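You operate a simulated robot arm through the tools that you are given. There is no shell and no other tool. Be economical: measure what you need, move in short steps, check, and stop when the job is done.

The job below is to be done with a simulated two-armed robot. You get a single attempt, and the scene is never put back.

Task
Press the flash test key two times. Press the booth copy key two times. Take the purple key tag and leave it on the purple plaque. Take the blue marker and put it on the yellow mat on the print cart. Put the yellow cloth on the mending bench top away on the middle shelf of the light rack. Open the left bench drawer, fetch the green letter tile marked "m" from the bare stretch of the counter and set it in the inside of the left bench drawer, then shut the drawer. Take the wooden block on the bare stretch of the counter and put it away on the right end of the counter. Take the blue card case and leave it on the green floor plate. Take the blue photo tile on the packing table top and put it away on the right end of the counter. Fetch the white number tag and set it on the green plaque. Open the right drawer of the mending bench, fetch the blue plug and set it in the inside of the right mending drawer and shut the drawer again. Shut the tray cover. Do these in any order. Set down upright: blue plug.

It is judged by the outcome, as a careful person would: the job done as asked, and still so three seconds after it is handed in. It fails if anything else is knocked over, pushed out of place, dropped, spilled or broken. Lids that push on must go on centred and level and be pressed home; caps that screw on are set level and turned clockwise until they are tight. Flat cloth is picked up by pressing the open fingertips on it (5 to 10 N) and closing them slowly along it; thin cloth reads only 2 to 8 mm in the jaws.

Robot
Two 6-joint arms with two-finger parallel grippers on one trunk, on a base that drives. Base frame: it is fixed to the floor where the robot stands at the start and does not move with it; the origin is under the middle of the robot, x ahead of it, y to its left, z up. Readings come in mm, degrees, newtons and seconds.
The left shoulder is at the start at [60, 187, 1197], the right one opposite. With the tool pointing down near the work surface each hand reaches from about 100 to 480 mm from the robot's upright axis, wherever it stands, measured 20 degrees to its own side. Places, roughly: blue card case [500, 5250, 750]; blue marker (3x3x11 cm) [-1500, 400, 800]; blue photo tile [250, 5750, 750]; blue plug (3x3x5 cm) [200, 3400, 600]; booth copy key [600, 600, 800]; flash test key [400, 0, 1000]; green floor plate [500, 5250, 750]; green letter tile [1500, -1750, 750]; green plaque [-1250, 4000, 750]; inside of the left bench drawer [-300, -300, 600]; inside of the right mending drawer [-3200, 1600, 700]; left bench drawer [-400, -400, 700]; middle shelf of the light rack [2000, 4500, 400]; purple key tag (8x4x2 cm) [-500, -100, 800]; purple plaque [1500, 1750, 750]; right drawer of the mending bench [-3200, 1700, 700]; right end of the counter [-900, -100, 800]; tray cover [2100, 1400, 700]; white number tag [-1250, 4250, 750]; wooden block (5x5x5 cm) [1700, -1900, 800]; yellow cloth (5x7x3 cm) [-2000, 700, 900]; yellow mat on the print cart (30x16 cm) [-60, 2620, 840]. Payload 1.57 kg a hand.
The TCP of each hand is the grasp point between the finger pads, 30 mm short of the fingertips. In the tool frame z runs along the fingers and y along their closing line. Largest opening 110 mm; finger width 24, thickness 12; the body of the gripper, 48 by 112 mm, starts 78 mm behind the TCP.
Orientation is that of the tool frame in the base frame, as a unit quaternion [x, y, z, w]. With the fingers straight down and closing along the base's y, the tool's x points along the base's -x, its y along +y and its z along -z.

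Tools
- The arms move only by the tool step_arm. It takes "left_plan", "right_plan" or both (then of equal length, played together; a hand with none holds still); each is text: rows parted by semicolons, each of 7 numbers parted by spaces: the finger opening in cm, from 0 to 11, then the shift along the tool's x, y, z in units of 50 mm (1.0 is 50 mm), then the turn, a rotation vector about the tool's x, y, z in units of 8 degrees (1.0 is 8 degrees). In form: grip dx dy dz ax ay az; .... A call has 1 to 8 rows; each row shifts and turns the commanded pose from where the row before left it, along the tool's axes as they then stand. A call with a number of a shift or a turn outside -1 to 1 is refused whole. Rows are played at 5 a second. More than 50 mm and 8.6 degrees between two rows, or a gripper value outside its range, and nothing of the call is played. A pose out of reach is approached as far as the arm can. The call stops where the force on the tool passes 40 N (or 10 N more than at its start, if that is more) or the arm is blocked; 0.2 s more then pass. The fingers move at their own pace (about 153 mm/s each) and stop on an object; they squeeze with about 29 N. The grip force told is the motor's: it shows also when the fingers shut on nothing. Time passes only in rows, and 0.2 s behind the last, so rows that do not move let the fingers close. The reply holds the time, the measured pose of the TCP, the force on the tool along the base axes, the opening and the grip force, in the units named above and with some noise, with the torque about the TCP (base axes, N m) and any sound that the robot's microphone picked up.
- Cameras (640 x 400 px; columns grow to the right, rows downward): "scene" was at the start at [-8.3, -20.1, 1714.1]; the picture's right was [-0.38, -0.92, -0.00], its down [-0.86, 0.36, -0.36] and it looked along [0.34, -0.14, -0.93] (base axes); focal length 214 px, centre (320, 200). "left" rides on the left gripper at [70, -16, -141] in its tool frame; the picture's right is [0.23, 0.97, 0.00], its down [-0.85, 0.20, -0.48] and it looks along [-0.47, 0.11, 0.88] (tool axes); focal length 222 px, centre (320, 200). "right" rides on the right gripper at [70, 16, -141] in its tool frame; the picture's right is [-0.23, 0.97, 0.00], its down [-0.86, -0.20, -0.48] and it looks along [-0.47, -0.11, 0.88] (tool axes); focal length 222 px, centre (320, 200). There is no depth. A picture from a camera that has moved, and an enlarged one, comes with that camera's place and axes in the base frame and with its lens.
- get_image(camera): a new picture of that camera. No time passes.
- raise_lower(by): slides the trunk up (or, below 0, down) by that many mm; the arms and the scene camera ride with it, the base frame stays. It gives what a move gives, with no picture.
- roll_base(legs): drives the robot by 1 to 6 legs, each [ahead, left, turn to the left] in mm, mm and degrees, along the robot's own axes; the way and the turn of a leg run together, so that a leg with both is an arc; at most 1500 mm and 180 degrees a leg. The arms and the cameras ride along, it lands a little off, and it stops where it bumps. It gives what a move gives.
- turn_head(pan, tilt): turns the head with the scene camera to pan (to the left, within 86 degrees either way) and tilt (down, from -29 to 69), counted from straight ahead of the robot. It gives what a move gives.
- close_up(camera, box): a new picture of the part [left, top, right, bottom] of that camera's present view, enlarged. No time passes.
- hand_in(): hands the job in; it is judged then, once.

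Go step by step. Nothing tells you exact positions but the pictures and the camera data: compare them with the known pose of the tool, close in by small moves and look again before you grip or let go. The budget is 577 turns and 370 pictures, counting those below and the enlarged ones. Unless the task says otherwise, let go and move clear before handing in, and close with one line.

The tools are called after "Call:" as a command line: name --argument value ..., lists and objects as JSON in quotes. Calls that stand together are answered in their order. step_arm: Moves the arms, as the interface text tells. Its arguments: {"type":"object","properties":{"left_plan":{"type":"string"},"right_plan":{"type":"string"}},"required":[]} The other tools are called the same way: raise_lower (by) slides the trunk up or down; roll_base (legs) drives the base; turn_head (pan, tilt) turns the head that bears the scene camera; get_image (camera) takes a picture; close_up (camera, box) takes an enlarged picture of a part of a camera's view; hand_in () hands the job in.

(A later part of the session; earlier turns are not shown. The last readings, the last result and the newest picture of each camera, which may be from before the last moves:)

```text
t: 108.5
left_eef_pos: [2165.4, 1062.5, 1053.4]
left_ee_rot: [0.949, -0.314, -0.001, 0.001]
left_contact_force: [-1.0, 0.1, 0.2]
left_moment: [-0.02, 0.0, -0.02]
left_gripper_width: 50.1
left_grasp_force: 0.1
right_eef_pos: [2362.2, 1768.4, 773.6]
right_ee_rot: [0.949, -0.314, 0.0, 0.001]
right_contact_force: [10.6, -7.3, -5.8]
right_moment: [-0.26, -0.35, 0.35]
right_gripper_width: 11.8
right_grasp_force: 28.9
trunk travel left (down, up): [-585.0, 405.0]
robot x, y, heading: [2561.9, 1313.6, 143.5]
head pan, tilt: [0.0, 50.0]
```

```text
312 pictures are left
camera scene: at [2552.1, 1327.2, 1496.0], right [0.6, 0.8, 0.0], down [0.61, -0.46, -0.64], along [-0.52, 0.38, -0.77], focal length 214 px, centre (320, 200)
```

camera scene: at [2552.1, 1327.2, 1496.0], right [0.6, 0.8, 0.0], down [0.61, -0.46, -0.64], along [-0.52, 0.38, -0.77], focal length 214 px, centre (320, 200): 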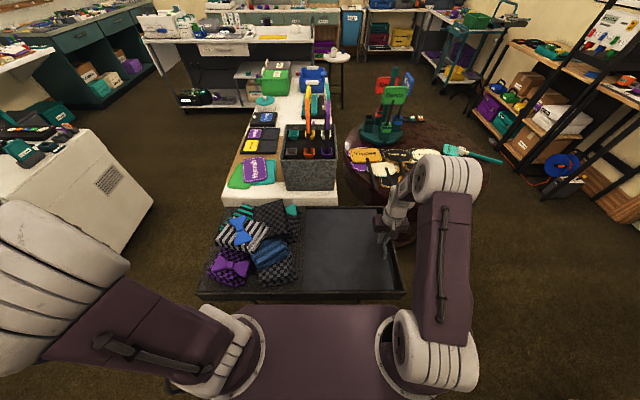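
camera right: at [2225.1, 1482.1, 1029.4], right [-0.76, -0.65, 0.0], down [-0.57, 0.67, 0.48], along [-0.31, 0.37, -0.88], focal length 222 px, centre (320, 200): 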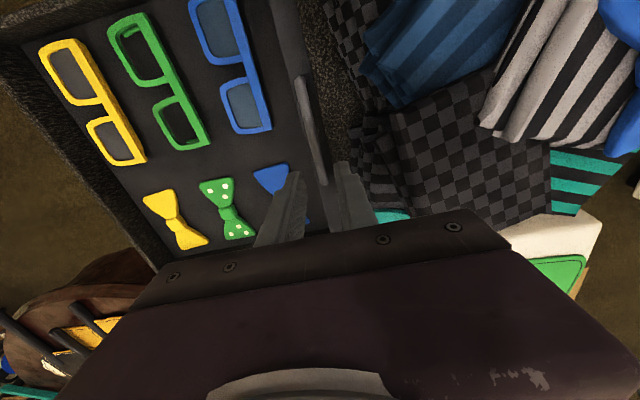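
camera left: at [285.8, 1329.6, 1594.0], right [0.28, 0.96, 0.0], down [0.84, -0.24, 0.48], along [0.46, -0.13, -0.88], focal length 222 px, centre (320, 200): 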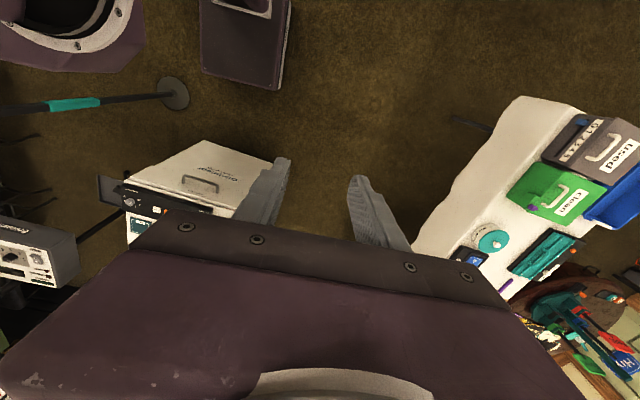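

Call:
step_arm --right_plan "0 0.06 -0.2 0 0 0 0; 0 0 -0.2 0 0 0 0; 0 0 0 0 0 0 0"

Call:
close_up --camera "scene" --box '[295, 180, 425, 310]'

```text
t: 109.3
left_eef_pos: [2164.6, 1065.8, 1053.8]
left_ee_rot: [0.949, -0.314, 0.0, 0.0]
left_contact_force: [0.6, 1.0, 0.9]
left_moment: [0.0, -0.01, 0.01]
left_gripper_width: 50.2
left_grasp_force: 0.1
right_eef_pos: [2374.9, 1786.3, 774.0]
right_ee_rot: [0.949, -0.314, -0.001, 0.001]
right_contact_force: [3.6, -2.9, -14.4]
right_moment: [0.36, 0.51, 0.32]
right_gripper_width: 11.7
right_grasp_force: 28.8
trunk travel left (down, up): [-585.0, 405.0]
robot x, y, heading: [2561.0, 1318.8, 143.2]
head pan, tilt: [0.0, 50.0]
```

```text
3.08 times, centred on (360, 245) of scene
camera zoom: at [2550.4, 1329.3, 1495.9], right [0.6, 0.8, 0.0], down [0.61, -0.46, -0.64], along [-0.52, 0.38, -0.77], focal length 660 px, centre (197, 62)
```

zoom: 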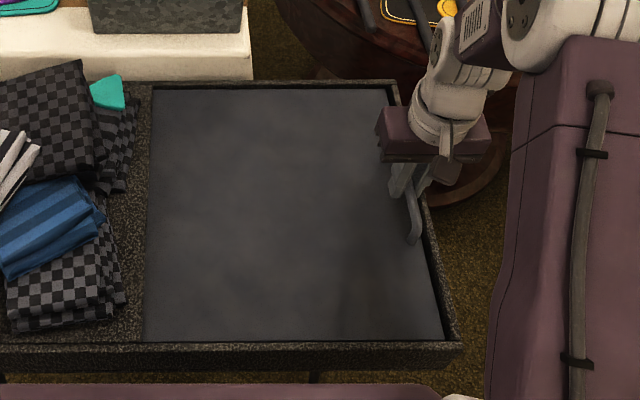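

Call:
step_arm --right_plan "0 0.02 -0.15 0.03 0 0 0; 0 0 -0.15 0 0 0 0; 0 0 0 0 0 0 0"

```text
t: 109.9
left_eef_pos: [2164.0, 1061.1, 1052.2]
left_ee_rot: [0.95, -0.312, 0.0, 0.001]
left_contact_force: [0.4, 1.6, 0.2]
left_moment: [-0.03, 0.02, -0.02]
left_gripper_width: 49.9
left_grasp_force: 0.0
right_eef_pos: [2377.6, 1790.1, 774.4]
right_ee_rot: [0.95, -0.313, -0.002, 0.002]
right_contact_force: [-21.1, -19.0, 6.1]
right_moment: [-0.62, -0.53, 0.03]
right_gripper_width: 11.9
right_grasp_force: 28.9
trunk travel left (down, up): [-585.0, 405.0]
robot x, y, heading: [2560.4, 1317.0, 143.6]
head pan, tilt: [0.0, 50.0]
stopped in row 3 (right hand): the force on the tool passed its limit at 43 N (the readings are from after the stop); the commanded pose is now the measured one
```

The cover has hit its end stop. I open the fingers, lift off and check.

Call:
step_arm --right_plan "0 0 0.02 0 0 0 0; 2.6 0 0 0 0 0 0; 2.6 0 0 0 0 0 0; 2.6 0 0 -0.6 0 0 0; 2.6 0 0 -1 0 0 0; 2.6 0 0 -1 0 0 0; 2.6 0 0 -1 0 0 0"

Call:
close_up --camera "scene" --box '[195, 180, 425, 310]'

```text
t: 111.5
left_eef_pos: [2165.5, 1062.0, 1052.9]
left_ee_rot: [0.95, -0.312, 0.0, 0.0]
left_contact_force: [0.8, -0.6, 0.0]
left_moment: [-0.01, -0.03, 0.0]
left_gripper_width: 49.9
left_grasp_force: 0.0
right_eef_pos: [2381.1, 1790.7, 952.8]
right_ee_rot: [0.95, -0.314, -0.001, 0.001]
right_contact_force: [-0.1, -0.2, 0.1]
right_moment: [0.02, -0.01, -0.02]
right_gripper_width: 26.0
right_grasp_force: 0.0
trunk travel left (down, up): [-585.0, 405.0]
robot x, y, heading: [2564.8, 1315.6, 143.7]
head pan, tilt: [0.0, 50.0]
```

```text
2.78 times, centred on (310, 245) of scene
camera zoom: at [2550.6, 1326.3, 1496.0], right [0.59, 0.8, 0.0], down [0.62, -0.45, -0.64], along [-0.52, 0.38, -0.77], focal length 597 px, centre (348, 75)
```

zoom: 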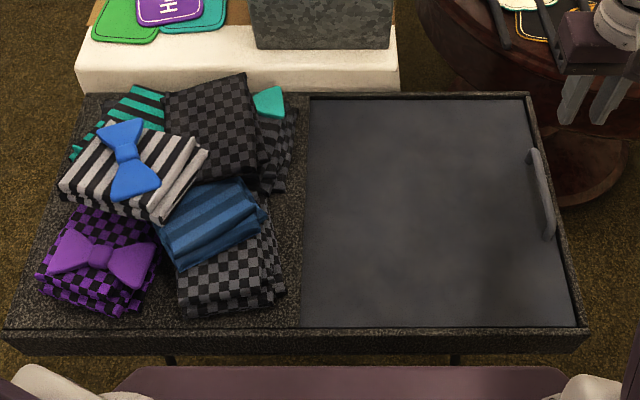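

The tray cover is shut. Next the far end of the counter for the block and the letter tile; I back off, turn and drive there.

Call:
raise_lower --by 200

Call:
roll_base --legs '[[-300, 0, 0], [0, 0, 90.5], [1150, 380, 0], [1150, 390, 0]]'

Call:
turn_head --pan 0 --tilt 45

Call:
get_image --camera "scene"

```text
t: 113.7
left_eef_pos: [2164.3, 1062.3, 1253.1]
left_ee_rot: [0.95, -0.312, -0.001, 0.0]
left_contact_force: [-0.2, 0.3, 0.0]
left_moment: [0.02, 0.02, -0.01]
left_gripper_width: 50.1
left_grasp_force: 0.0
right_eef_pos: [2380.9, 1792.7, 1152.0]
right_ee_rot: [0.95, -0.313, -0.002, 0.002]
right_contact_force: [0.2, -0.1, 0.3]
right_moment: [-0.01, -0.02, 0.02]
right_gripper_width: 26.0
right_grasp_force: 0.0
trunk travel left (down, up): [-785.0, 205.0]
robot x, y, heading: [2564.2, 1313.2, 143.5]
head pan, tilt: [0.0, 50.0]
```

```text
t: 131.1
left_eef_pos: [2371.7, -1576.9, 1252.3]
left_ee_rot: [0.886, 0.464, 0.001, 0.001]
left_contact_force: [-0.4, -0.7, 0.0]
left_moment: [-0.01, -0.02, -0.02]
left_gripper_width: 50.2
left_grasp_force: 0.1
right_eef_pos: [1636.8, -1385.0, 1151.8]
right_ee_rot: [0.886, 0.464, 0.001, 0.003]
right_contact_force: [0.7, -0.1, -0.8]
right_moment: [-0.02, 0.03, 0.01]
right_gripper_width: 26.2
right_grasp_force: 0.0
trunk travel left (down, up): [-785.0, 205.0]
robot x, y, heading: [2104.9, -1186.2, -124.6]
head pan, tilt: [0.0, 50.0]
```

```text
t: 131.7
left_eef_pos: [2371.8, -1578.6, 1252.5]
left_ee_rot: [0.886, 0.464, 0.0, 0.001]
left_contact_force: [-0.4, -0.2, 0.0]
left_moment: [0.02, 0.03, 0.0]
left_gripper_width: 50.1
left_grasp_force: 0.1
right_eef_pos: [1636.1, -1384.6, 1152.6]
right_ee_rot: [0.886, 0.464, 0.0, 0.002]
right_contact_force: [0.3, 0.0, 0.5]
right_moment: [-0.05, 0.03, 0.01]
right_gripper_width: 25.9
right_grasp_force: 0.0
trunk travel left (down, up): [-785.0, 205.0]
robot x, y, heading: [2105.7, -1185.2, -124.8]
head pan, tilt: [0.0, 45.0]
```

```text
309 pictures are left
camera scene: at [2094.3, -1202.5, 1703.0], right [-0.82, 0.57, 0.0], down [0.4, 0.58, -0.71], along [-0.4, -0.58, -0.71], focal length 214 px, centre (320, 200)
```

scene: 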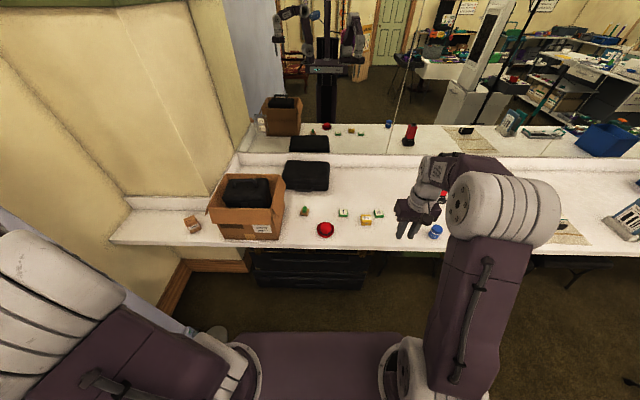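

Call:
close_up --camera "scene" --box '[160, 140, 460, 270]'

```text
2.13 times, centred on (310, 205) of scene
camera zoom: at [2094.3, -1202.5, 1703.0], right [-0.82, 0.57, 0.0], down [0.4, 0.58, -0.71], along [-0.4, -0.58, -0.71], focal length 458 px, centre (341, 189)
```

zoom: 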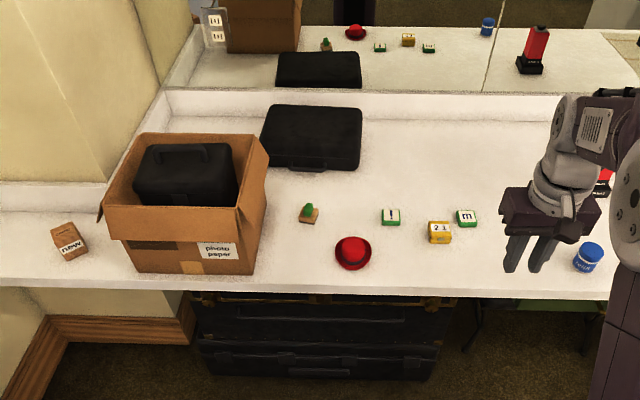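

Call:
close_up --camera "scene" --box '[290, 195, 400, 245]'

```text
5.82 times, centred on (345, 220) of scene
camera zoom: at [2094.3, -1202.5, 1703.0], right [-0.82, 0.57, 0.0], down [0.4, 0.58, -0.71], along [-0.4, -0.58, -0.71], focal length 1248 px, centre (174, 84)
```

zoom: 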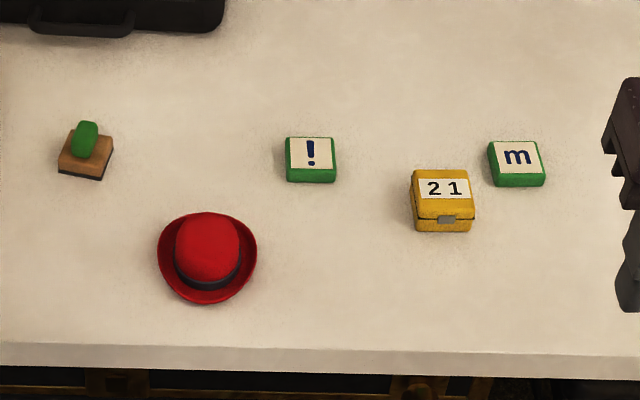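

I see the green "m" tile at about (1354, −1681) and the wooden block (a wooden stamp with a green knob) at about (1692, −1939). I drive up to the counter.

Call:
roll_base --legs '[[0, -50, -1.3], [370, 0, 0]]'

Call:
raise_lower --by -150

Call:
get_image --camera "scene"

Call:
get_image --camera "left"

Call:
get_image --camera "right"

```text
t: 134.6
left_eef_pos: [2108.2, -1849.5, 1252.7]
left_ee_rot: [0.89, 0.455, -0.001, 0.001]
left_contact_force: [0.2, 0.6, 0.6]
left_moment: [0.01, -0.01, 0.03]
left_gripper_width: 50.0
left_grasp_force: 0.0
right_eef_pos: [1377.7, -1640.7, 1153.3]
right_ee_rot: [0.891, 0.454, -0.001, 0.003]
right_contact_force: [-0.5, 0.0, -0.2]
right_moment: [0.0, -0.03, 0.02]
right_gripper_width: 25.8
right_grasp_force: 0.0
trunk travel left (down, up): [-785.0, 205.0]
robot x, y, heading: [1849.9, -1454.1, -126.1]
head pan, tilt: [0.0, 45.0]
```

```text
t: 136.3
left_eef_pos: [2108.5, -1851.5, 1102.5]
left_ee_rot: [0.891, 0.455, 0.0, 0.001]
left_contact_force: [-0.4, 0.2, -0.3]
left_moment: [0.01, 0.0, -0.03]
left_gripper_width: 50.2
left_grasp_force: 0.0
right_eef_pos: [1376.8, -1640.7, 1002.4]
right_ee_rot: [0.891, 0.454, 0.001, 0.003]
right_contact_force: [-0.3, -0.3, -0.2]
right_moment: [0.0, -0.03, -0.01]
right_gripper_width: 26.2
right_grasp_force: 0.2
trunk travel left (down, up): [-635.0, 355.0]
robot x, y, heading: [1854.2, -1452.2, -125.9]
head pan, tilt: [0.0, 45.0]
```

```text
306 pictures are left
camera scene: at [1837.6, -1469.7, 1553.0], right [-0.81, 0.59, 0.0], down [0.42, 0.57, -0.71], along [-0.42, -0.57, -0.71], focal length 214 px, centre (320, 200)
```

scene: 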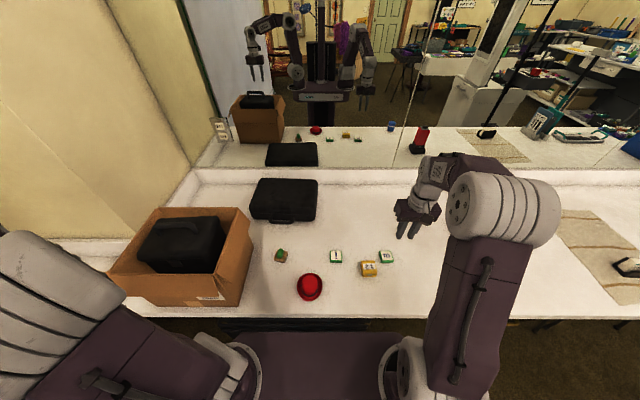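

```text
305 pictures are left
camera left: at [2135.0, -1785.3, 1244.1], right [0.92, -0.39, 0.0], down [-0.34, -0.81, 0.48], along [-0.18, -0.44, -0.88], focal length 222 px, centre (320, 200)
```

left: 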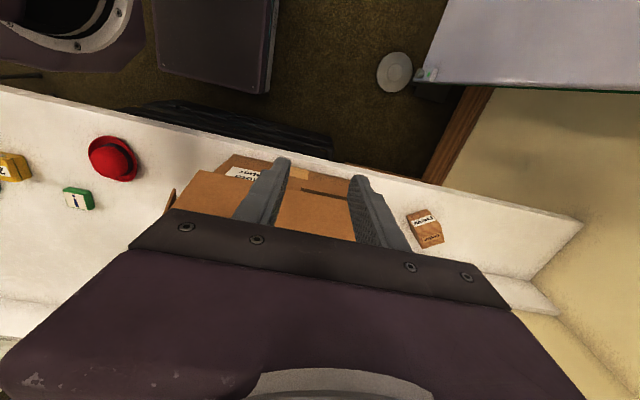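

```text
304 pictures are left
camera right: at [1430.0, -1593.8, 1143.2], right [0.65, -0.76, 0.0], down [-0.67, -0.57, 0.48], along [-0.36, -0.32, -0.88], focal length 222 px, centre (320, 200)
```

right: 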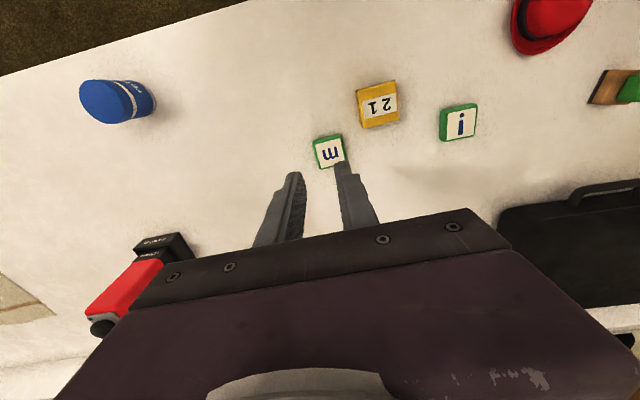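

The right hand is close to the "m" tile and aligned with it. I open the fingers and lower over it.

Call:
step_arm --right_plan "8.5 -0.7 0.2 0 0 0 0; 8.5 0 0 0.8 0 0 0; 8.5 0 0 0.8 0 0 0; 8.5 0 0 0.8 0 0 0; 8.5 0 0 0 0 0 0"

Call:
get_image --camera "right"

Call:
close_up --camera "scene" --box '[330, 210, 440, 290]'

```text
t: 137.5
left_eef_pos: [2107.4, -1850.0, 1103.4]
left_ee_rot: [0.89, 0.456, 0.001, 0.001]
left_contact_force: [-0.7, 0.0, 0.0]
left_moment: [-0.03, 0.01, 0.03]
left_gripper_width: 50.2
left_grasp_force: 0.1
right_eef_pos: [1364.6, -1676.0, 882.8]
right_ee_rot: [0.891, 0.454, 0.001, 0.003]
right_contact_force: [-0.1, 0.4, 0.4]
right_moment: [-0.01, 0.01, -0.02]
right_gripper_width: 84.8
right_grasp_force: 0.1
trunk travel left (down, up): [-635.0, 355.0]
robot x, y, heading: [1851.5, -1452.8, -125.9]
head pan, tilt: [0.0, 45.0]
```

```text
303 pictures are left
camera right: at [1417.9, -1628.2, 1022.8], right [0.65, -0.76, 0.01], down [-0.67, -0.57, 0.48], along [-0.36, -0.32, -0.88], focal length 222 px, centre (320, 200)
```

right: 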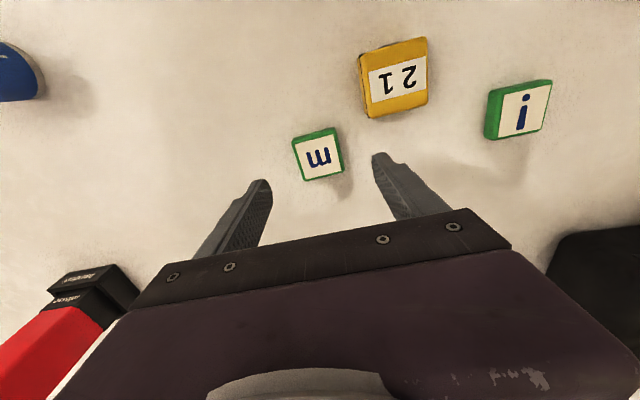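

```text
5.00 times, centred on (385, 250) of scene
camera zoom: at [1838.4, -1468.9, 1553.0], right [-0.81, 0.59, 0.0], down [0.42, 0.57, -0.71], along [-0.42, -0.57, -0.71], focal length 1072 px, centre (-5, -50)
```

zoom: 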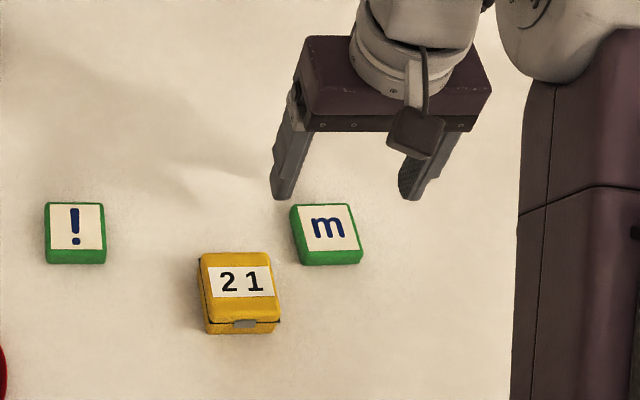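

Tile at about (1361, −1679), turned 6° from the hand. I align and go down further.

Call:
step_arm --right_plan "7.5 -0.08 0 0.6 0 0 -0.75; 7.5 0 0 0.6 0 0 0; 7.5 0 0 0 0 0 0"

Call:
get_image --camera "right"

Call:
close_up --camera "scene" --box '[330, 210, 440, 290]'

```text
t: 138.3
left_eef_pos: [2108.3, -1850.9, 1104.0]
left_ee_rot: [0.89, 0.455, 0.001, 0.0]
left_contact_force: [0.0, 0.3, -1.0]
left_moment: [0.02, -0.02, -0.01]
left_gripper_width: 49.9
left_grasp_force: 0.0
right_eef_pos: [1361.9, -1679.3, 821.8]
right_ee_rot: [0.866, 0.5, 0.0, 0.003]
right_contact_force: [0.1, -0.5, 0.3]
right_moment: [0.01, -0.02, 0.02]
right_gripper_width: 74.5
right_grasp_force: 0.1
trunk travel left (down, up): [-635.0, 355.0]
robot x, y, heading: [1847.9, -1452.2, -126.0]
head pan, tilt: [0.0, 45.0]
```

```text
301 pictures are left
camera right: at [1410.8, -1626.7, 962.5], right [0.73, -0.68, 0.0], down [-0.6, -0.64, 0.48], along [-0.33, -0.35, -0.88], focal length 222 px, centre (320, 200)
```

right: 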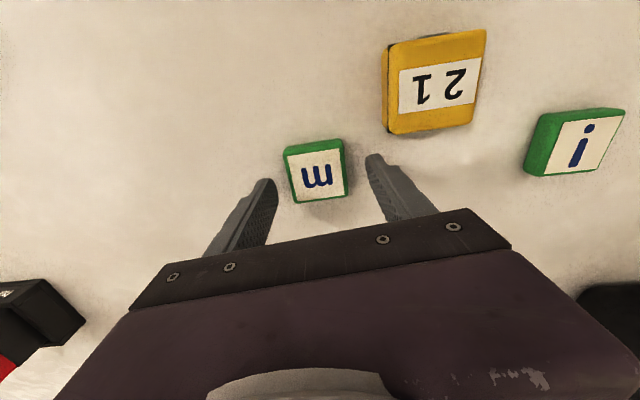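

```text
5.00 times, centred on (385, 250) of scene
camera zoom: at [1838.0, -1469.6, 1553.0], right [-0.81, 0.59, 0.0], down [0.42, 0.57, -0.71], along [-0.42, -0.57, -0.71], focal length 1072 px, centre (-5, -50)
```

zoom: 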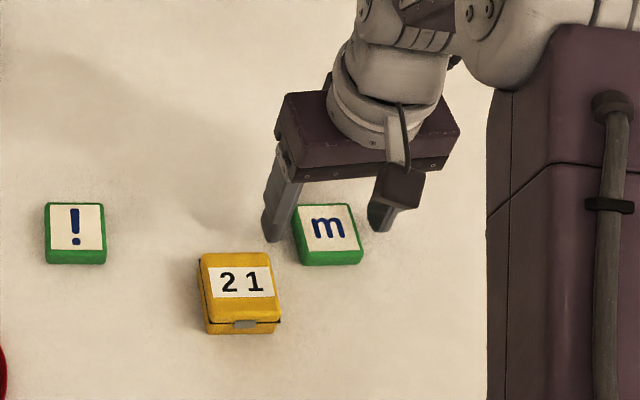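

Aligned. I lower gently to the counter.

Call:
step_arm --right_plan "7.5 0 0 0.15 0 0 0; 7.5 0 0 0.1 0 0 0; 7.5 0 0 0 0 0 0"

Call:
close_up --camera "scene" --box '[330, 210, 440, 290]'

```text
t: 139.1
left_eef_pos: [2107.0, -1851.6, 1103.4]
left_ee_rot: [0.891, 0.454, 0.0, 0.001]
left_contact_force: [-0.1, -0.1, 0.1]
left_moment: [0.0, -0.01, 0.03]
left_gripper_width: 50.1
left_grasp_force: 0.0
right_eef_pos: [1362.9, -1680.1, 809.7]
right_ee_rot: [0.866, 0.5, 0.0, 0.002]
right_contact_force: [1.0, 0.9, 3.3]
right_moment: [0.14, 0.08, 0.01]
right_gripper_width: 74.9
right_grasp_force: 0.1
trunk travel left (down, up): [-635.0, 355.0]
robot x, y, heading: [1850.2, -1453.8, -126.1]
head pan, tilt: [0.0, 45.0]
```

```text
5.00 times, centred on (385, 250) of scene
camera zoom: at [1838.2, -1469.4, 1553.1], right [-0.81, 0.59, 0.0], down [0.42, 0.57, -0.71], along [-0.42, -0.57, -0.71], focal length 1072 px, centre (-5, -50)
```

zoom: 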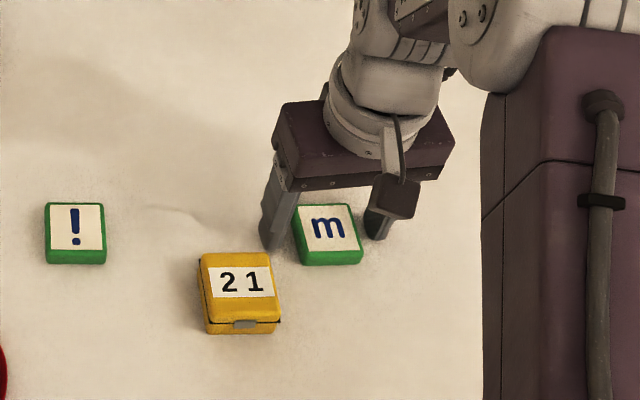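

Tips touch the counter at z≈779. I rise 2 mm and close on the tile.

Call:
step_arm --right_plan "7.5 0 0 -0.04 0 0 0; 3 0 0 0 0 0 0; 3 0 0 0 0 0 0; 3 0 0 0 0 0 0"

```text
t: 140.1
left_eef_pos: [2107.9, -1852.1, 1102.9]
left_ee_rot: [0.891, 0.455, 0.0, 0.001]
left_contact_force: [0.0, -0.5, -0.9]
left_moment: [-0.04, -0.04, 0.01]
left_gripper_width: 50.0
left_grasp_force: 0.1
right_eef_pos: [1361.4, -1680.2, 811.0]
right_ee_rot: [0.866, 0.5, 0.001, 0.002]
right_contact_force: [0.3, 0.7, -0.7]
right_moment: [-0.01, 0.0, -0.03]
right_gripper_width: 46.6
right_grasp_force: 28.8
trunk travel left (down, up): [-635.0, 355.0]
robot x, y, heading: [1849.2, -1453.5, -125.8]
head pan, tilt: [0.0, 45.0]
```

Tile held (46.6 mm). I lift it, move the base 40 mm closer, and bring the left hand toward the wooden stamp-block.

Call:
step_arm --right_plan "3 0 0 -1 0 0 0; 3 0 0 -1 0 0 0; 3 0 0 -1 0 0 0; 3 0 0 -1 0 0 0; 3 1 0 0 0 0 0; 3 1 0 0 0 0 0; 3 0 0 0 0 0 0"

Call:
roll_base --legs '[[40, 0, 0]]'

Call:
step_arm --left_plan "9 -0.2 -0.9 0 0 0 0; 9 -0.5 -0.8 0 0 0 0; 9 -0.5 -0.8 0 0 0 0; 9 -0.5 -0.8 0 0 0 0; 9 -0.5 -0.8 0 0 0 0; 9 -0.5 -0.8 0 0 0 0; 9 -0.5 -0.6 0 0 0 0; 9 -0.8 0 0 0 0 0"

Call:
get_image --camera "left"

Call:
get_image --camera "scene"

```text
t: 141.7
left_eef_pos: [2106.0, -1852.9, 1103.1]
left_ee_rot: [0.891, 0.455, 0.001, 0.0]
left_contact_force: [-0.2, 0.0, 0.1]
left_moment: [0.01, -0.02, -0.03]
left_gripper_width: 50.0
left_grasp_force: 0.0
right_eef_pos: [1411.5, -1592.0, 1010.2]
right_ee_rot: [0.866, 0.5, 0.001, 0.004]
right_contact_force: [0.5, -0.5, -0.5]
right_moment: [0.06, -0.03, -0.01]
right_gripper_width: 46.7
right_grasp_force: 29.1
trunk travel left (down, up): [-635.0, 355.0]
robot x, y, heading: [1852.5, -1454.3, -126.1]
head pan, tilt: [0.0, 45.0]
```

```text
t: 142.6
left_eef_pos: [2085.8, -1880.4, 1102.9]
left_ee_rot: [0.891, 0.455, 0.0, 0.002]
left_contact_force: [0.5, 0.4, 0.4]
left_moment: [0.0, 0.01, 0.0]
left_gripper_width: 49.9
left_grasp_force: 0.1
right_eef_pos: [1388.2, -1621.9, 1010.0]
right_ee_rot: [0.866, 0.5, -0.001, 0.003]
right_contact_force: [0.8, 0.1, 0.5]
right_moment: [-0.02, 0.04, -0.01]
right_gripper_width: 46.9
right_grasp_force: 29.3
trunk travel left (down, up): [-635.0, 355.0]
robot x, y, heading: [1828.2, -1485.7, -126.1]
head pan, tilt: [0.0, 45.0]
```

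```text
t: 144.4
left_eef_pos: [1741.7, -1885.9, 1100.9]
left_ee_rot: [0.89, 0.455, 0.002, 0.001]
left_contact_force: [-0.1, -0.4, 0.7]
left_moment: [0.04, 0.01, 0.0]
left_gripper_width: 90.0
left_grasp_force: 0.1
right_eef_pos: [1387.0, -1626.3, 1010.3]
right_ee_rot: [0.866, 0.5, 0.001, 0.002]
right_contact_force: [-0.5, -0.3, 1.0]
right_moment: [0.0, -0.04, 0.0]
right_gripper_width: 46.8
right_grasp_force: 28.6
trunk travel left (down, up): [-635.0, 355.0]
robot x, y, heading: [1826.0, -1484.9, -126.1]
head pan, tilt: [0.0, 45.0]
```

```text
298 pictures are left
camera left: at [1769.8, -1820.0, 1243.1], right [0.92, -0.39, 0.0], down [-0.34, -0.81, 0.48], along [-0.18, -0.44, -0.88], focal length 222 px, centre (320, 200)
```

left: 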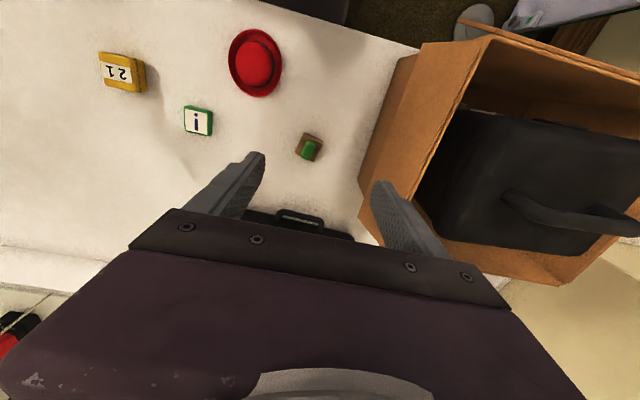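

```text
297 pictures are left
camera scene: at [1813.0, -1504.2, 1552.9], right [-0.81, 0.59, 0.0], down [0.42, 0.57, -0.71], along [-0.41, -0.57, -0.71], focal length 214 px, centre (320, 200)
```

scene: 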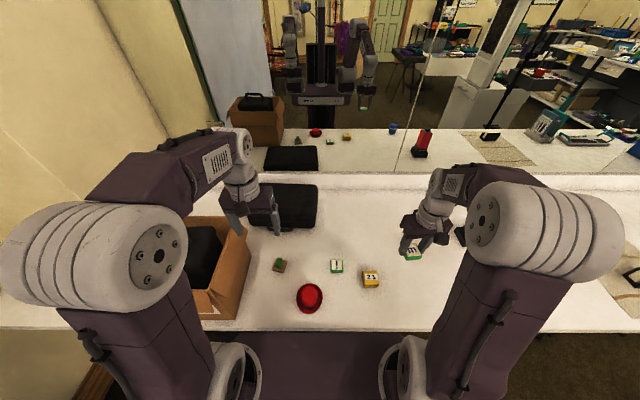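

The stamp is at about (1703, −1921), turned about 17° from the hand. I move above it, turn and lower.

Call:
step_arm --left_plan "8 -0.53 -0.11 0 0 0 1; 8 -0.5 0 0 0 0 1; 8 0 0 1 0 0 0; 8 0 0 1 0 0 0; 8 0 0 1 0 0 0; 8 0 0 0.5 0 0 0; 8 0 0 0 0 0 0"

Call:
get_image --camera "left"

Call:
close_up --camera "scene" --box '[220, 210, 330, 290]'

```text
t: 146.0
left_eef_pos: [1706.1, -1920.1, 928.0]
left_ee_rot: [0.945, 0.327, 0.0, 0.0]
left_contact_force: [-0.7, 0.2, 0.9]
left_moment: [0.01, 0.03, -0.04]
left_gripper_width: 80.1
left_grasp_force: 0.1
right_eef_pos: [1387.6, -1623.3, 1010.8]
right_ee_rot: [0.866, 0.5, 0.0, 0.003]
right_contact_force: [0.2, -0.8, -0.3]
right_moment: [0.01, 0.02, -0.01]
right_gripper_width: 46.8
right_grasp_force: 28.8
trunk travel left (down, up): [-635.0, 355.0]
robot x, y, heading: [1830.9, -1485.6, -126.0]
head pan, tilt: [0.0, 45.0]
```

```text
296 pictures are left
camera left: at [1751.8, -1864.4, 1068.9], right [0.78, -0.63, 0.0], down [-0.55, -0.68, 0.48], along [-0.3, -0.37, -0.88], focal length 222 px, centre (320, 200)
```

left: 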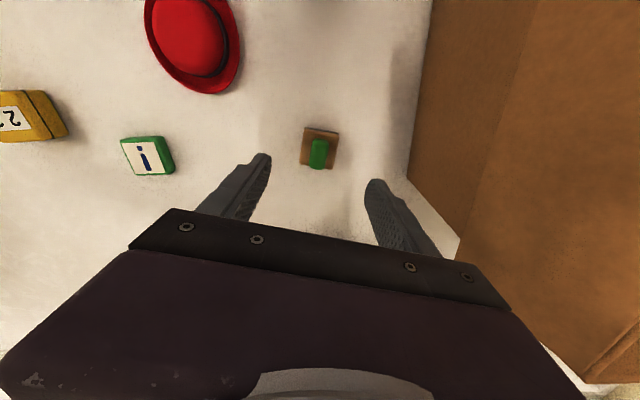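

```text
5.00 times, centred on (275, 250) of scene
camera zoom: at [1814.4, -1501.5, 1553.0], right [-0.81, 0.59, 0.0], down [0.42, 0.57, -0.71], along [-0.42, -0.57, -0.71], focal length 1072 px, centre (545, -50)
```

zoom: 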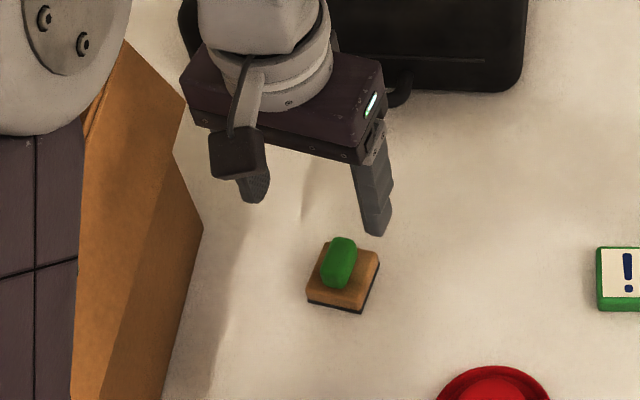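

Call:
step_arm --left_plan "8 -0.08 0 0.6 0 0 -0.8; 8 0 0 1 0 0 0; 8 0 0 0 0 0 0"

Call:
get_image --camera "left"

Call:
close_up --camera "scene" --box '[220, 210, 330, 290]'

```text
t: 146.8
left_eef_pos: [1703.7, -1921.9, 845.9]
left_ee_rot: [0.926, 0.378, 0.0, 0.0]
left_contact_force: [0.7, 0.0, 0.0]
left_moment: [0.03, 0.02, 0.03]
left_gripper_width: 80.1
left_grasp_force: 0.0
right_eef_pos: [1388.4, -1623.9, 1010.6]
right_ee_rot: [0.866, 0.5, 0.0, 0.004]
right_contact_force: [0.5, 0.9, -1.4]
right_moment: [-0.02, -0.02, 0.01]
right_gripper_width: 46.7
right_grasp_force: 29.0
trunk travel left (down, up): [-635.0, 355.0]
robot x, y, heading: [1827.6, -1487.4, -125.9]
head pan, tilt: [0.0, 45.0]
```

```text
294 pictures are left
camera left: at [1742.6, -1861.9, 988.0], right [0.84, -0.54, 0.0], down [-0.47, -0.74, 0.48], along [-0.26, -0.41, -0.88], focal length 222 px, centre (320, 200)
```

left: 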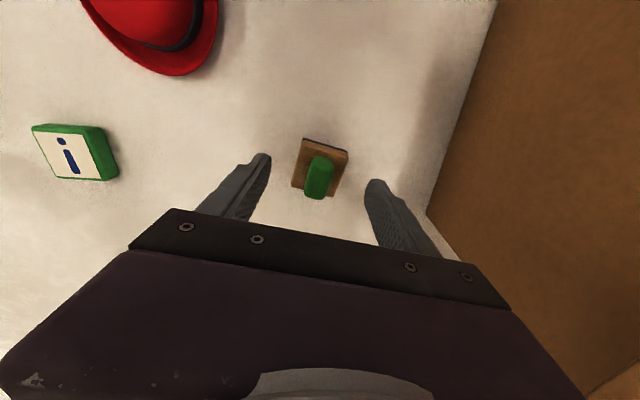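

```text
5.00 times, centred on (275, 250) of scene
camera zoom: at [1814.8, -1500.7, 1553.0], right [-0.81, 0.59, 0.0], down [0.42, 0.57, -0.71], along [-0.42, -0.57, -0.71], focal length 1072 px, centre (545, -50)
```

zoom: 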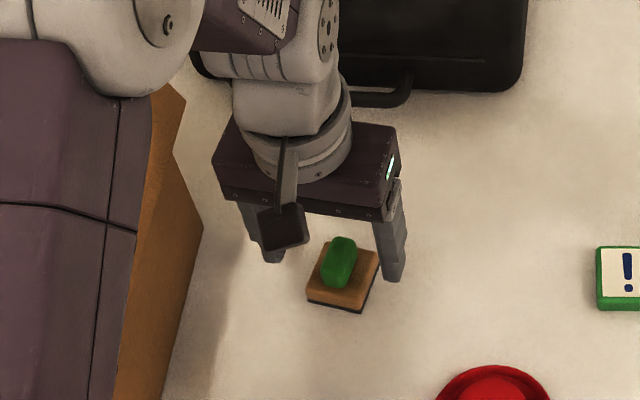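

Call:
step_arm --left_plan "8 0 0 0.4 0 0 0; 8 0 0 0.22 0 0 0; 8 0 0 0 0 0 0"

Call:
close_up --camera "left" --box '[220, 110, 420, 230]'

Call:
close_up --camera "scene" --box '[220, 210, 330, 290]'

```text
t: 147.6
left_eef_pos: [1703.7, -1922.4, 816.0]
left_ee_rot: [0.925, 0.379, 0.001, 0.002]
left_contact_force: [-1.3, 0.2, 0.1]
left_moment: [0.0, -0.01, -0.01]
left_gripper_width: 79.9
left_grasp_force: 0.0
right_eef_pos: [1387.7, -1623.4, 1009.8]
right_ee_rot: [0.866, 0.5, 0.001, 0.003]
right_contact_force: [0.4, -0.7, 0.2]
right_moment: [0.02, -0.02, -0.02]
right_gripper_width: 46.4
right_grasp_force: 29.2
trunk travel left (down, up): [-635.0, 355.0]
robot x, y, heading: [1831.0, -1485.1, -125.9]
head pan, tilt: [0.0, 45.0]
```

```text
3.20 times, centred on (320, 170) of left
camera zoom: at [1742.4, -1862.5, 957.2], right [0.84, -0.54, 0.0], down [-0.47, -0.74, 0.48], along [-0.26, -0.4, -0.88], focal length 711 px, centre (320, 296)
```

zoom: 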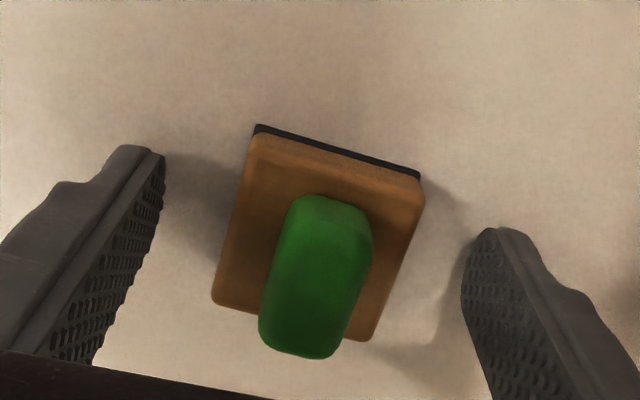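

```text
5.00 times, centred on (275, 250) of scene
camera zoom: at [1814.3, -1501.7, 1553.0], right [-0.81, 0.59, 0.0], down [0.42, 0.57, -0.71], along [-0.42, -0.57, -0.71], focal length 1072 px, centre (545, -50)
```

zoom: 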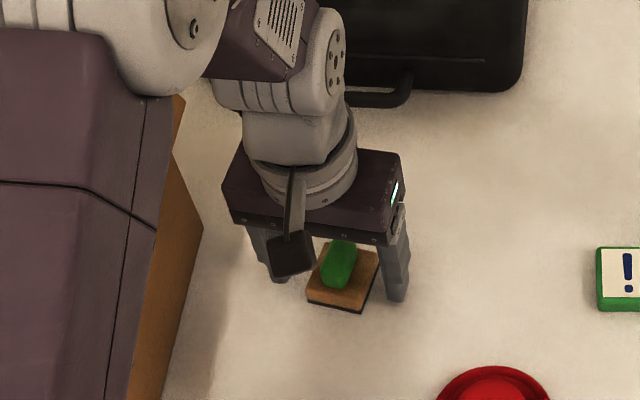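

The stamp lies squarely between the fingers. I lower 3 mm and close.

Call:
step_arm --left_plan "8 0 0 0.06 0 0 0; 3 0 0 0 0 0 0; 3 0 0 0 0 0 0; 3 0 0 0 0 0 0; 3 0 0 0 0 0 0"

Call:
close_up --camera "left" --box '[220, 110, 420, 230]'

```text
t: 148.8
left_eef_pos: [1703.1, -1922.8, 813.3]
left_ee_rot: [0.925, 0.379, 0.001, 0.001]
left_contact_force: [-1.1, -0.3, 1.2]
left_moment: [-0.07, 0.07, -0.01]
left_gripper_width: 43.4
left_grasp_force: 29.0
right_eef_pos: [1387.6, -1623.6, 1009.7]
right_ee_rot: [0.866, 0.5, 0.001, 0.003]
right_contact_force: [-0.3, 1.0, -0.2]
right_moment: [0.01, -0.01, -0.01]
right_gripper_width: 46.6
right_grasp_force: 28.8
trunk travel left (down, up): [-635.0, 355.0]
robot x, y, heading: [1827.6, -1486.0, -126.2]
head pan, tilt: [0.0, 45.0]
```

```text
3.20 times, centred on (320, 170) of left
camera zoom: at [1742.4, -1862.4, 954.4], right [0.84, -0.54, 0.0], down [-0.47, -0.74, 0.48], along [-0.26, -0.41, -0.88], focal length 711 px, centre (320, 296)
```

zoom: 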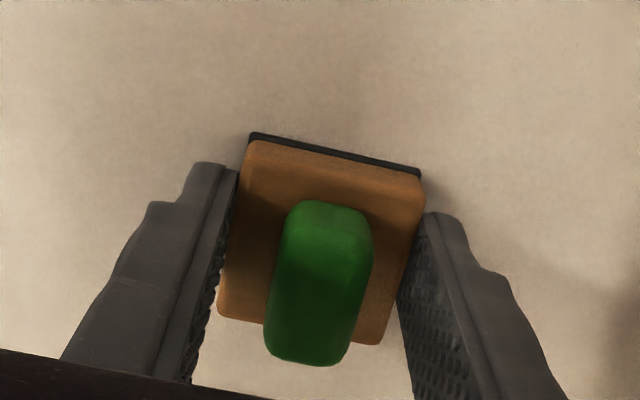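

Block held (43 mm). I lift both, retract, and drive back round the booth toward the counter's right end.

Call:
step_arm --left_plan "3 0 0 -1 0 0 0; 3 0 0 -1 0 0 0; 3 0 0 -1 0 0 0; 3 0 0 -1 0 0 0; 3 0 0 -1 0 0 0; 3 0.9 0 0 0 0 0; 3 0.9 0 0 0 0 0; 3 0.9 0 0 0 0 0" --right_plan "3 0 0 0 0 0 0; 3 0 0 0 0 0 0; 3 0 0 0 0 0 0; 3 0 0 0 0 0 0; 3 0 0 0 0 0 0; 3 0.9 0 0 0 0 0; 3 0.9 0 0 0 0 0; 3 0.9 0 0 0 0 0"

Call:
raise_lower --by 150

Call:
roll_base --legs '[[-600, 0, 0], [0, 0, -124], [1350, 0, 0]]'

Call:
turn_head --pan 0 --tilt 40

Call:
get_image --camera "scene"

```text
t: 150.6
left_eef_pos: [1802.4, -1825.5, 1065.6]
left_ee_rot: [0.926, 0.378, -0.001, 0.001]
left_contact_force: [0.0, 0.0, -1.3]
left_moment: [-0.04, 0.02, -0.03]
left_gripper_width: 43.6
left_grasp_force: 29.1
right_eef_pos: [1457.1, -1505.5, 1012.8]
right_ee_rot: [0.866, 0.5, -0.001, 0.003]
right_contact_force: [0.4, -0.1, 0.4]
right_moment: [-0.06, 0.0, 0.0]
right_gripper_width: 46.5
right_grasp_force: 28.8
trunk travel left (down, up): [-635.0, 355.0]
robot x, y, heading: [1827.3, -1485.4, -126.2]
head pan, tilt: [0.0, 45.0]
```

```text
t: 152.4
left_eef_pos: [1800.1, -1827.6, 1214.4]
left_ee_rot: [0.926, 0.378, 0.0, 0.0]
left_contact_force: [-0.7, -0.1, -1.3]
left_moment: [0.02, -0.02, -0.04]
left_gripper_width: 43.7
left_grasp_force: 28.9
right_eef_pos: [1455.4, -1506.2, 1161.1]
right_ee_rot: [0.866, 0.5, 0.001, 0.002]
right_contact_force: [0.4, -0.3, 0.3]
right_moment: [0.01, -0.03, 0.01]
right_gripper_width: 47.0
right_grasp_force: 28.4
trunk travel left (down, up): [-785.0, 205.0]
robot x, y, heading: [1824.3, -1490.5, -125.9]
head pan, tilt: [0.0, 45.0]
```

```text
t: 167.3
left_eef_pos: [1444.5, 485.1, 1214.3]
left_ee_rot: [0.77, -0.638, -0.001, 0.001]
left_contact_force: [0.3, -0.5, -2.1]
left_moment: [0.06, -0.01, -0.02]
left_gripper_width: 43.6
left_grasp_force: 29.1
right_eef_pos: [1901.4, 593.9, 1160.4]
right_ee_rot: [0.849, -0.529, -0.002, 0.002]
right_contact_force: [-0.2, -0.2, 0.7]
right_moment: [-0.02, 0.0, 0.02]
right_gripper_width: 46.6
right_grasp_force: 28.8
trunk travel left (down, up): [-785.0, 205.0]
robot x, y, heading: [1710.3, 276.2, 110.1]
head pan, tilt: [0.0, 45.0]
```

```text
t: 167.9
left_eef_pos: [1443.6, 486.5, 1214.7]
left_ee_rot: [0.77, -0.638, -0.001, 0.001]
left_contact_force: [-0.2, -0.5, -1.6]
left_moment: [0.02, 0.0, 0.0]
left_gripper_width: 43.7
left_grasp_force: 29.1
right_eef_pos: [1903.0, 594.5, 1161.0]
right_ee_rot: [0.849, -0.529, -0.002, 0.001]
right_contact_force: [-0.1, 0.3, -0.5]
right_moment: [-0.03, 0.0, -0.01]
right_gripper_width: 46.7
right_grasp_force: 29.6
trunk travel left (down, up): [-785.0, 205.0]
robot x, y, heading: [1715.7, 270.9, 110.4]
head pan, tilt: [0.0, 40.0]
```

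```text
289 pictures are left
camera scene: at [1704.7, 297.7, 1710.2], right [0.94, 0.35, 0.0], down [0.22, -0.6, -0.77], along [-0.27, 0.72, -0.64], focal length 214 px, centre (320, 200)
```

scene: 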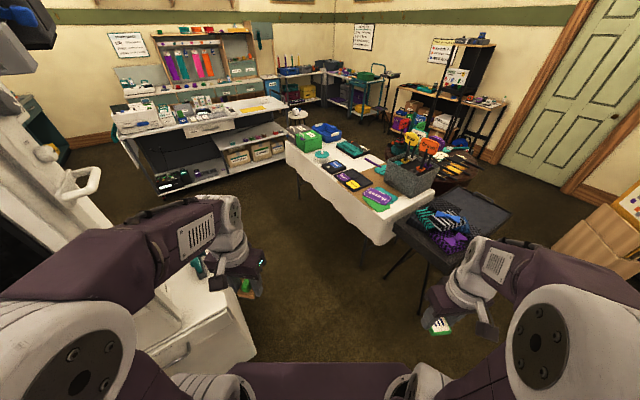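

The left arm is close to the booth's column, so I raise, sidestep right, and thread the corridor again.

Call:
raise_lower --by 150

Call:
roll_base --legs '[[0, -180, 0], [450, 0, 0], [0, 0, 27], [1100, 60, 0]]'

Call:
get_image --camera "scene"

```text
t: 169.7
left_eef_pos: [1444.5, 484.9, 1364.2]
left_ee_rot: [0.77, -0.638, 0.0, 0.001]
left_contact_force: [0.3, 0.2, -0.9]
left_moment: [-0.02, 0.01, 0.02]
left_gripper_width: 43.8
left_grasp_force: 29.4
right_eef_pos: [1901.4, 593.8, 1311.3]
right_ee_rot: [0.849, -0.529, -0.002, 0.002]
right_contact_force: [0.1, 0.6, -0.4]
right_moment: [-0.02, -0.01, 0.01]
right_gripper_width: 46.8
right_grasp_force: 28.4
trunk travel left (down, up): [-935.0, 55.0]
robot x, y, heading: [1713.0, 275.8, 110.0]
head pan, tilt: [0.0, 40.0]
```

```text
t: 180.1
left_eef_pos: [539.9, 1526.2, 1363.6]
left_ee_rot: [0.897, -0.442, 0.0, 0.001]
left_contact_force: [0.2, -0.3, -1.0]
left_moment: [0.0, -0.02, 0.02]
left_gripper_width: 43.8
left_grasp_force: 29.2
right_eef_pos: [901.2, 1830.8, 1311.7]
right_ee_rot: [0.949, -0.317, -0.003, 0.002]
right_contact_force: [-0.2, 0.8, -0.5]
right_moment: [0.02, 0.02, 0.03]
right_gripper_width: 46.9
right_grasp_force: 29.0
trunk travel left (down, up): [-935.0, 55.0]
robot x, y, heading: [878.2, 1456.3, 137.1]
head pan, tilt: [0.0, 40.0]
```

```text
288 pictures are left
camera scene: at [858.7, 1477.1, 1860.3], right [0.68, 0.73, 0.0], down [0.47, -0.44, -0.77], along [-0.56, 0.52, -0.64], focal length 214 px, centre (320, 200)
```

scene: 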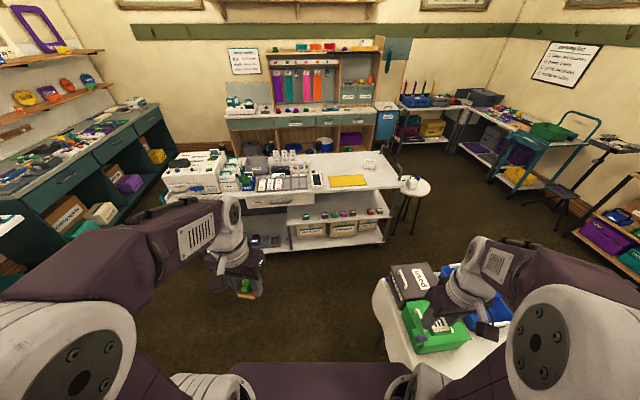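

Call:
roll_base --legs '[[300, 0, 0], [48, 930, 0], [-82, 720, 0], [0, 0, 97]]'

Call:
get_image --camera "scene"

```text
t: 194.3
left_eef_pos: [-462.5, 82.7, 1363.8]
left_ee_rot: [0.925, 0.38, 0.0, 0.001]
left_contact_force: [-0.5, -0.4, -1.9]
left_moment: [-0.01, 0.01, -0.03]
left_gripper_width: 43.6
left_grasp_force: 28.1
right_eef_pos: [-807.7, 402.2, 1311.0]
right_ee_rot: [0.865, 0.501, 0.001, 0.002]
right_contact_force: [0.1, 0.4, -0.6]
right_moment: [-0.01, 0.0, 0.0]
right_gripper_width: 46.7
right_grasp_force: 29.2
trunk travel left (down, up): [-935.0, 55.0]
robot x, y, heading: [-433.1, 425.8, -125.8]
head pan, tilt: [0.0, 40.0]
```

```text
287 pictures are left
camera scene: at [-451.1, 406.2, 1860.2], right [-0.81, 0.58, 0.0], down [0.38, 0.52, -0.77], along [-0.45, -0.62, -0.64], focal length 214 px, centre (320, 200)
```

scene: 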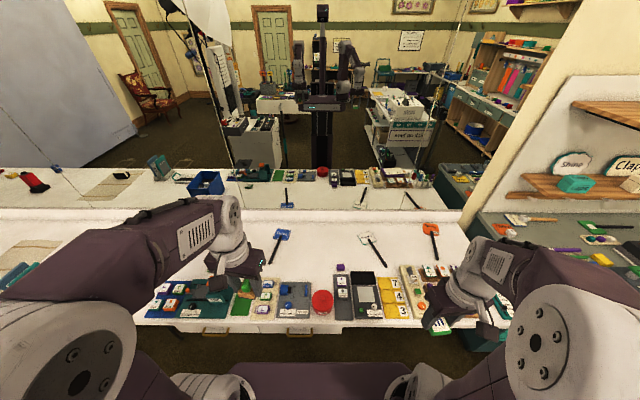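

Call:
close_up --camera "scene" --box '[120, 210, 340, 350]'

Call:
close_up --camera "scene" --box '[310, 210, 530, 350]'

```text
2.86 times, centred on (230, 280) of scene
camera zoom: at [-451.1, 406.2, 1860.2], right [-0.81, 0.58, 0.0], down [0.38, 0.52, -0.77], along [-0.45, -0.62, -0.64], focal length 613 px, centre (577, -29)
```

zoom: 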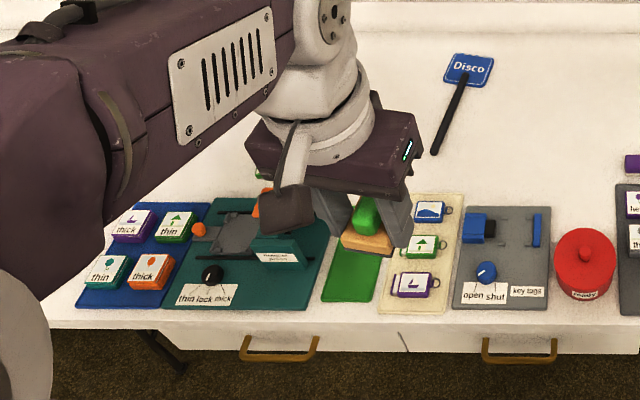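

```text
2.86 times, centred on (420, 280) of scene
camera zoom: at [-451.1, 406.2, 1860.2], right [-0.81, 0.58, 0.0], down [0.38, 0.52, -0.77], along [-0.45, -0.62, -0.64], focal length 613 px, centre (34, -29)
```

zoom: 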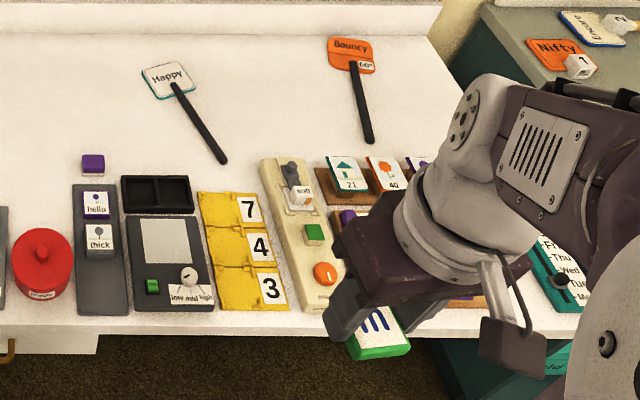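

I identify: left drawer handle at about (−268, −199, 700), purple-edged key tag at about (−489, −121), and free counter space behind the red jar near (−823, −157). I drive closer to set the block down there.

Call:
roll_base --legs '[[220, -110, 0]]'

Call:
raise_lower --by -300

Call:
get_image --camera "scene"

Call:
get_image --camera "left"

```text
t: 196.1
left_eef_pos: [-674.0, -29.3, 1364.7]
left_ee_rot: [0.924, 0.381, -0.002, 0.001]
left_contact_force: [0.1, 0.6, -0.9]
left_moment: [0.01, 0.03, -0.04]
left_gripper_width: 43.6
left_grasp_force: 28.6
right_eef_pos: [-1022.0, 287.8, 1311.8]
right_ee_rot: [0.864, 0.503, -0.001, 0.003]
right_contact_force: [0.5, 0.9, -0.6]
right_moment: [-0.03, 0.0, -0.03]
right_gripper_width: 46.5
right_grasp_force: 28.4
trunk travel left (down, up): [-935.0, 55.0]
robot x, y, heading: [-657.4, 308.9, -125.6]
head pan, tilt: [0.0, 40.0]
```

```text
t: 199.1
left_eef_pos: [-678.9, -30.7, 1063.4]
left_ee_rot: [0.924, 0.381, 0.001, 0.0]
left_contact_force: [0.9, -0.3, -1.2]
left_moment: [-0.02, 0.0, -0.01]
left_gripper_width: 43.6
left_grasp_force: 29.2
right_eef_pos: [-1025.0, 286.7, 1011.2]
right_ee_rot: [0.864, 0.503, 0.0, 0.003]
right_contact_force: [-0.7, -0.4, -0.7]
right_moment: [0.0, -0.02, 0.02]
right_gripper_width: 46.6
right_grasp_force: 28.8
trunk travel left (down, up): [-635.0, 355.0]
robot x, y, heading: [-654.6, 310.5, -125.5]
head pan, tilt: [0.0, 40.0]
```

```text
284 pictures are left
camera scene: at [-668.2, 291.5, 1560.3], right [-0.81, 0.58, 0.0], down [0.37, 0.52, -0.77], along [-0.45, -0.62, -0.64], focal length 214 px, centre (320, 200)
```

scene: 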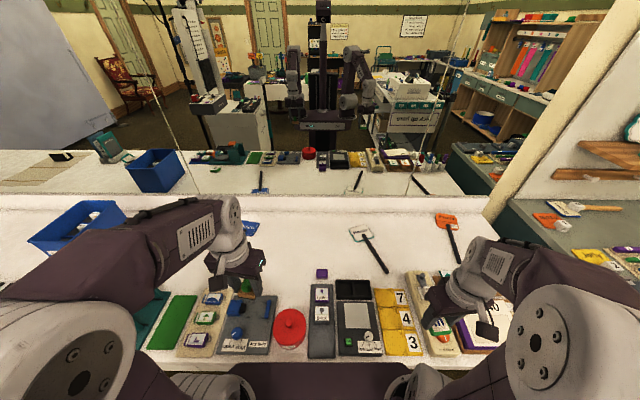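

```text
283 pictures are left
camera left: at [-639.8, 28.9, 1205.1], right [0.85, -0.53, 0.0], down [-0.47, -0.74, 0.48], along [-0.25, -0.41, -0.88], focal length 222 px, centre (320, 200)
```

left: 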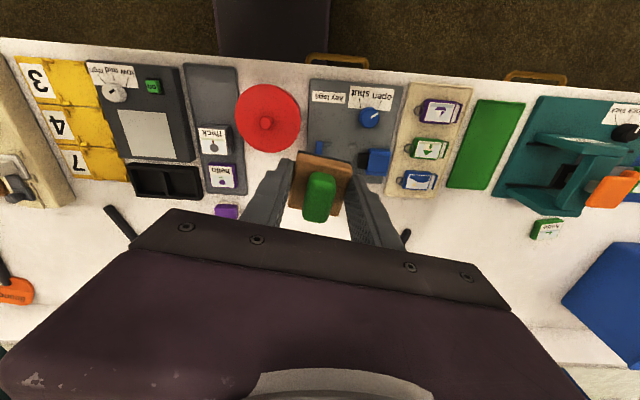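

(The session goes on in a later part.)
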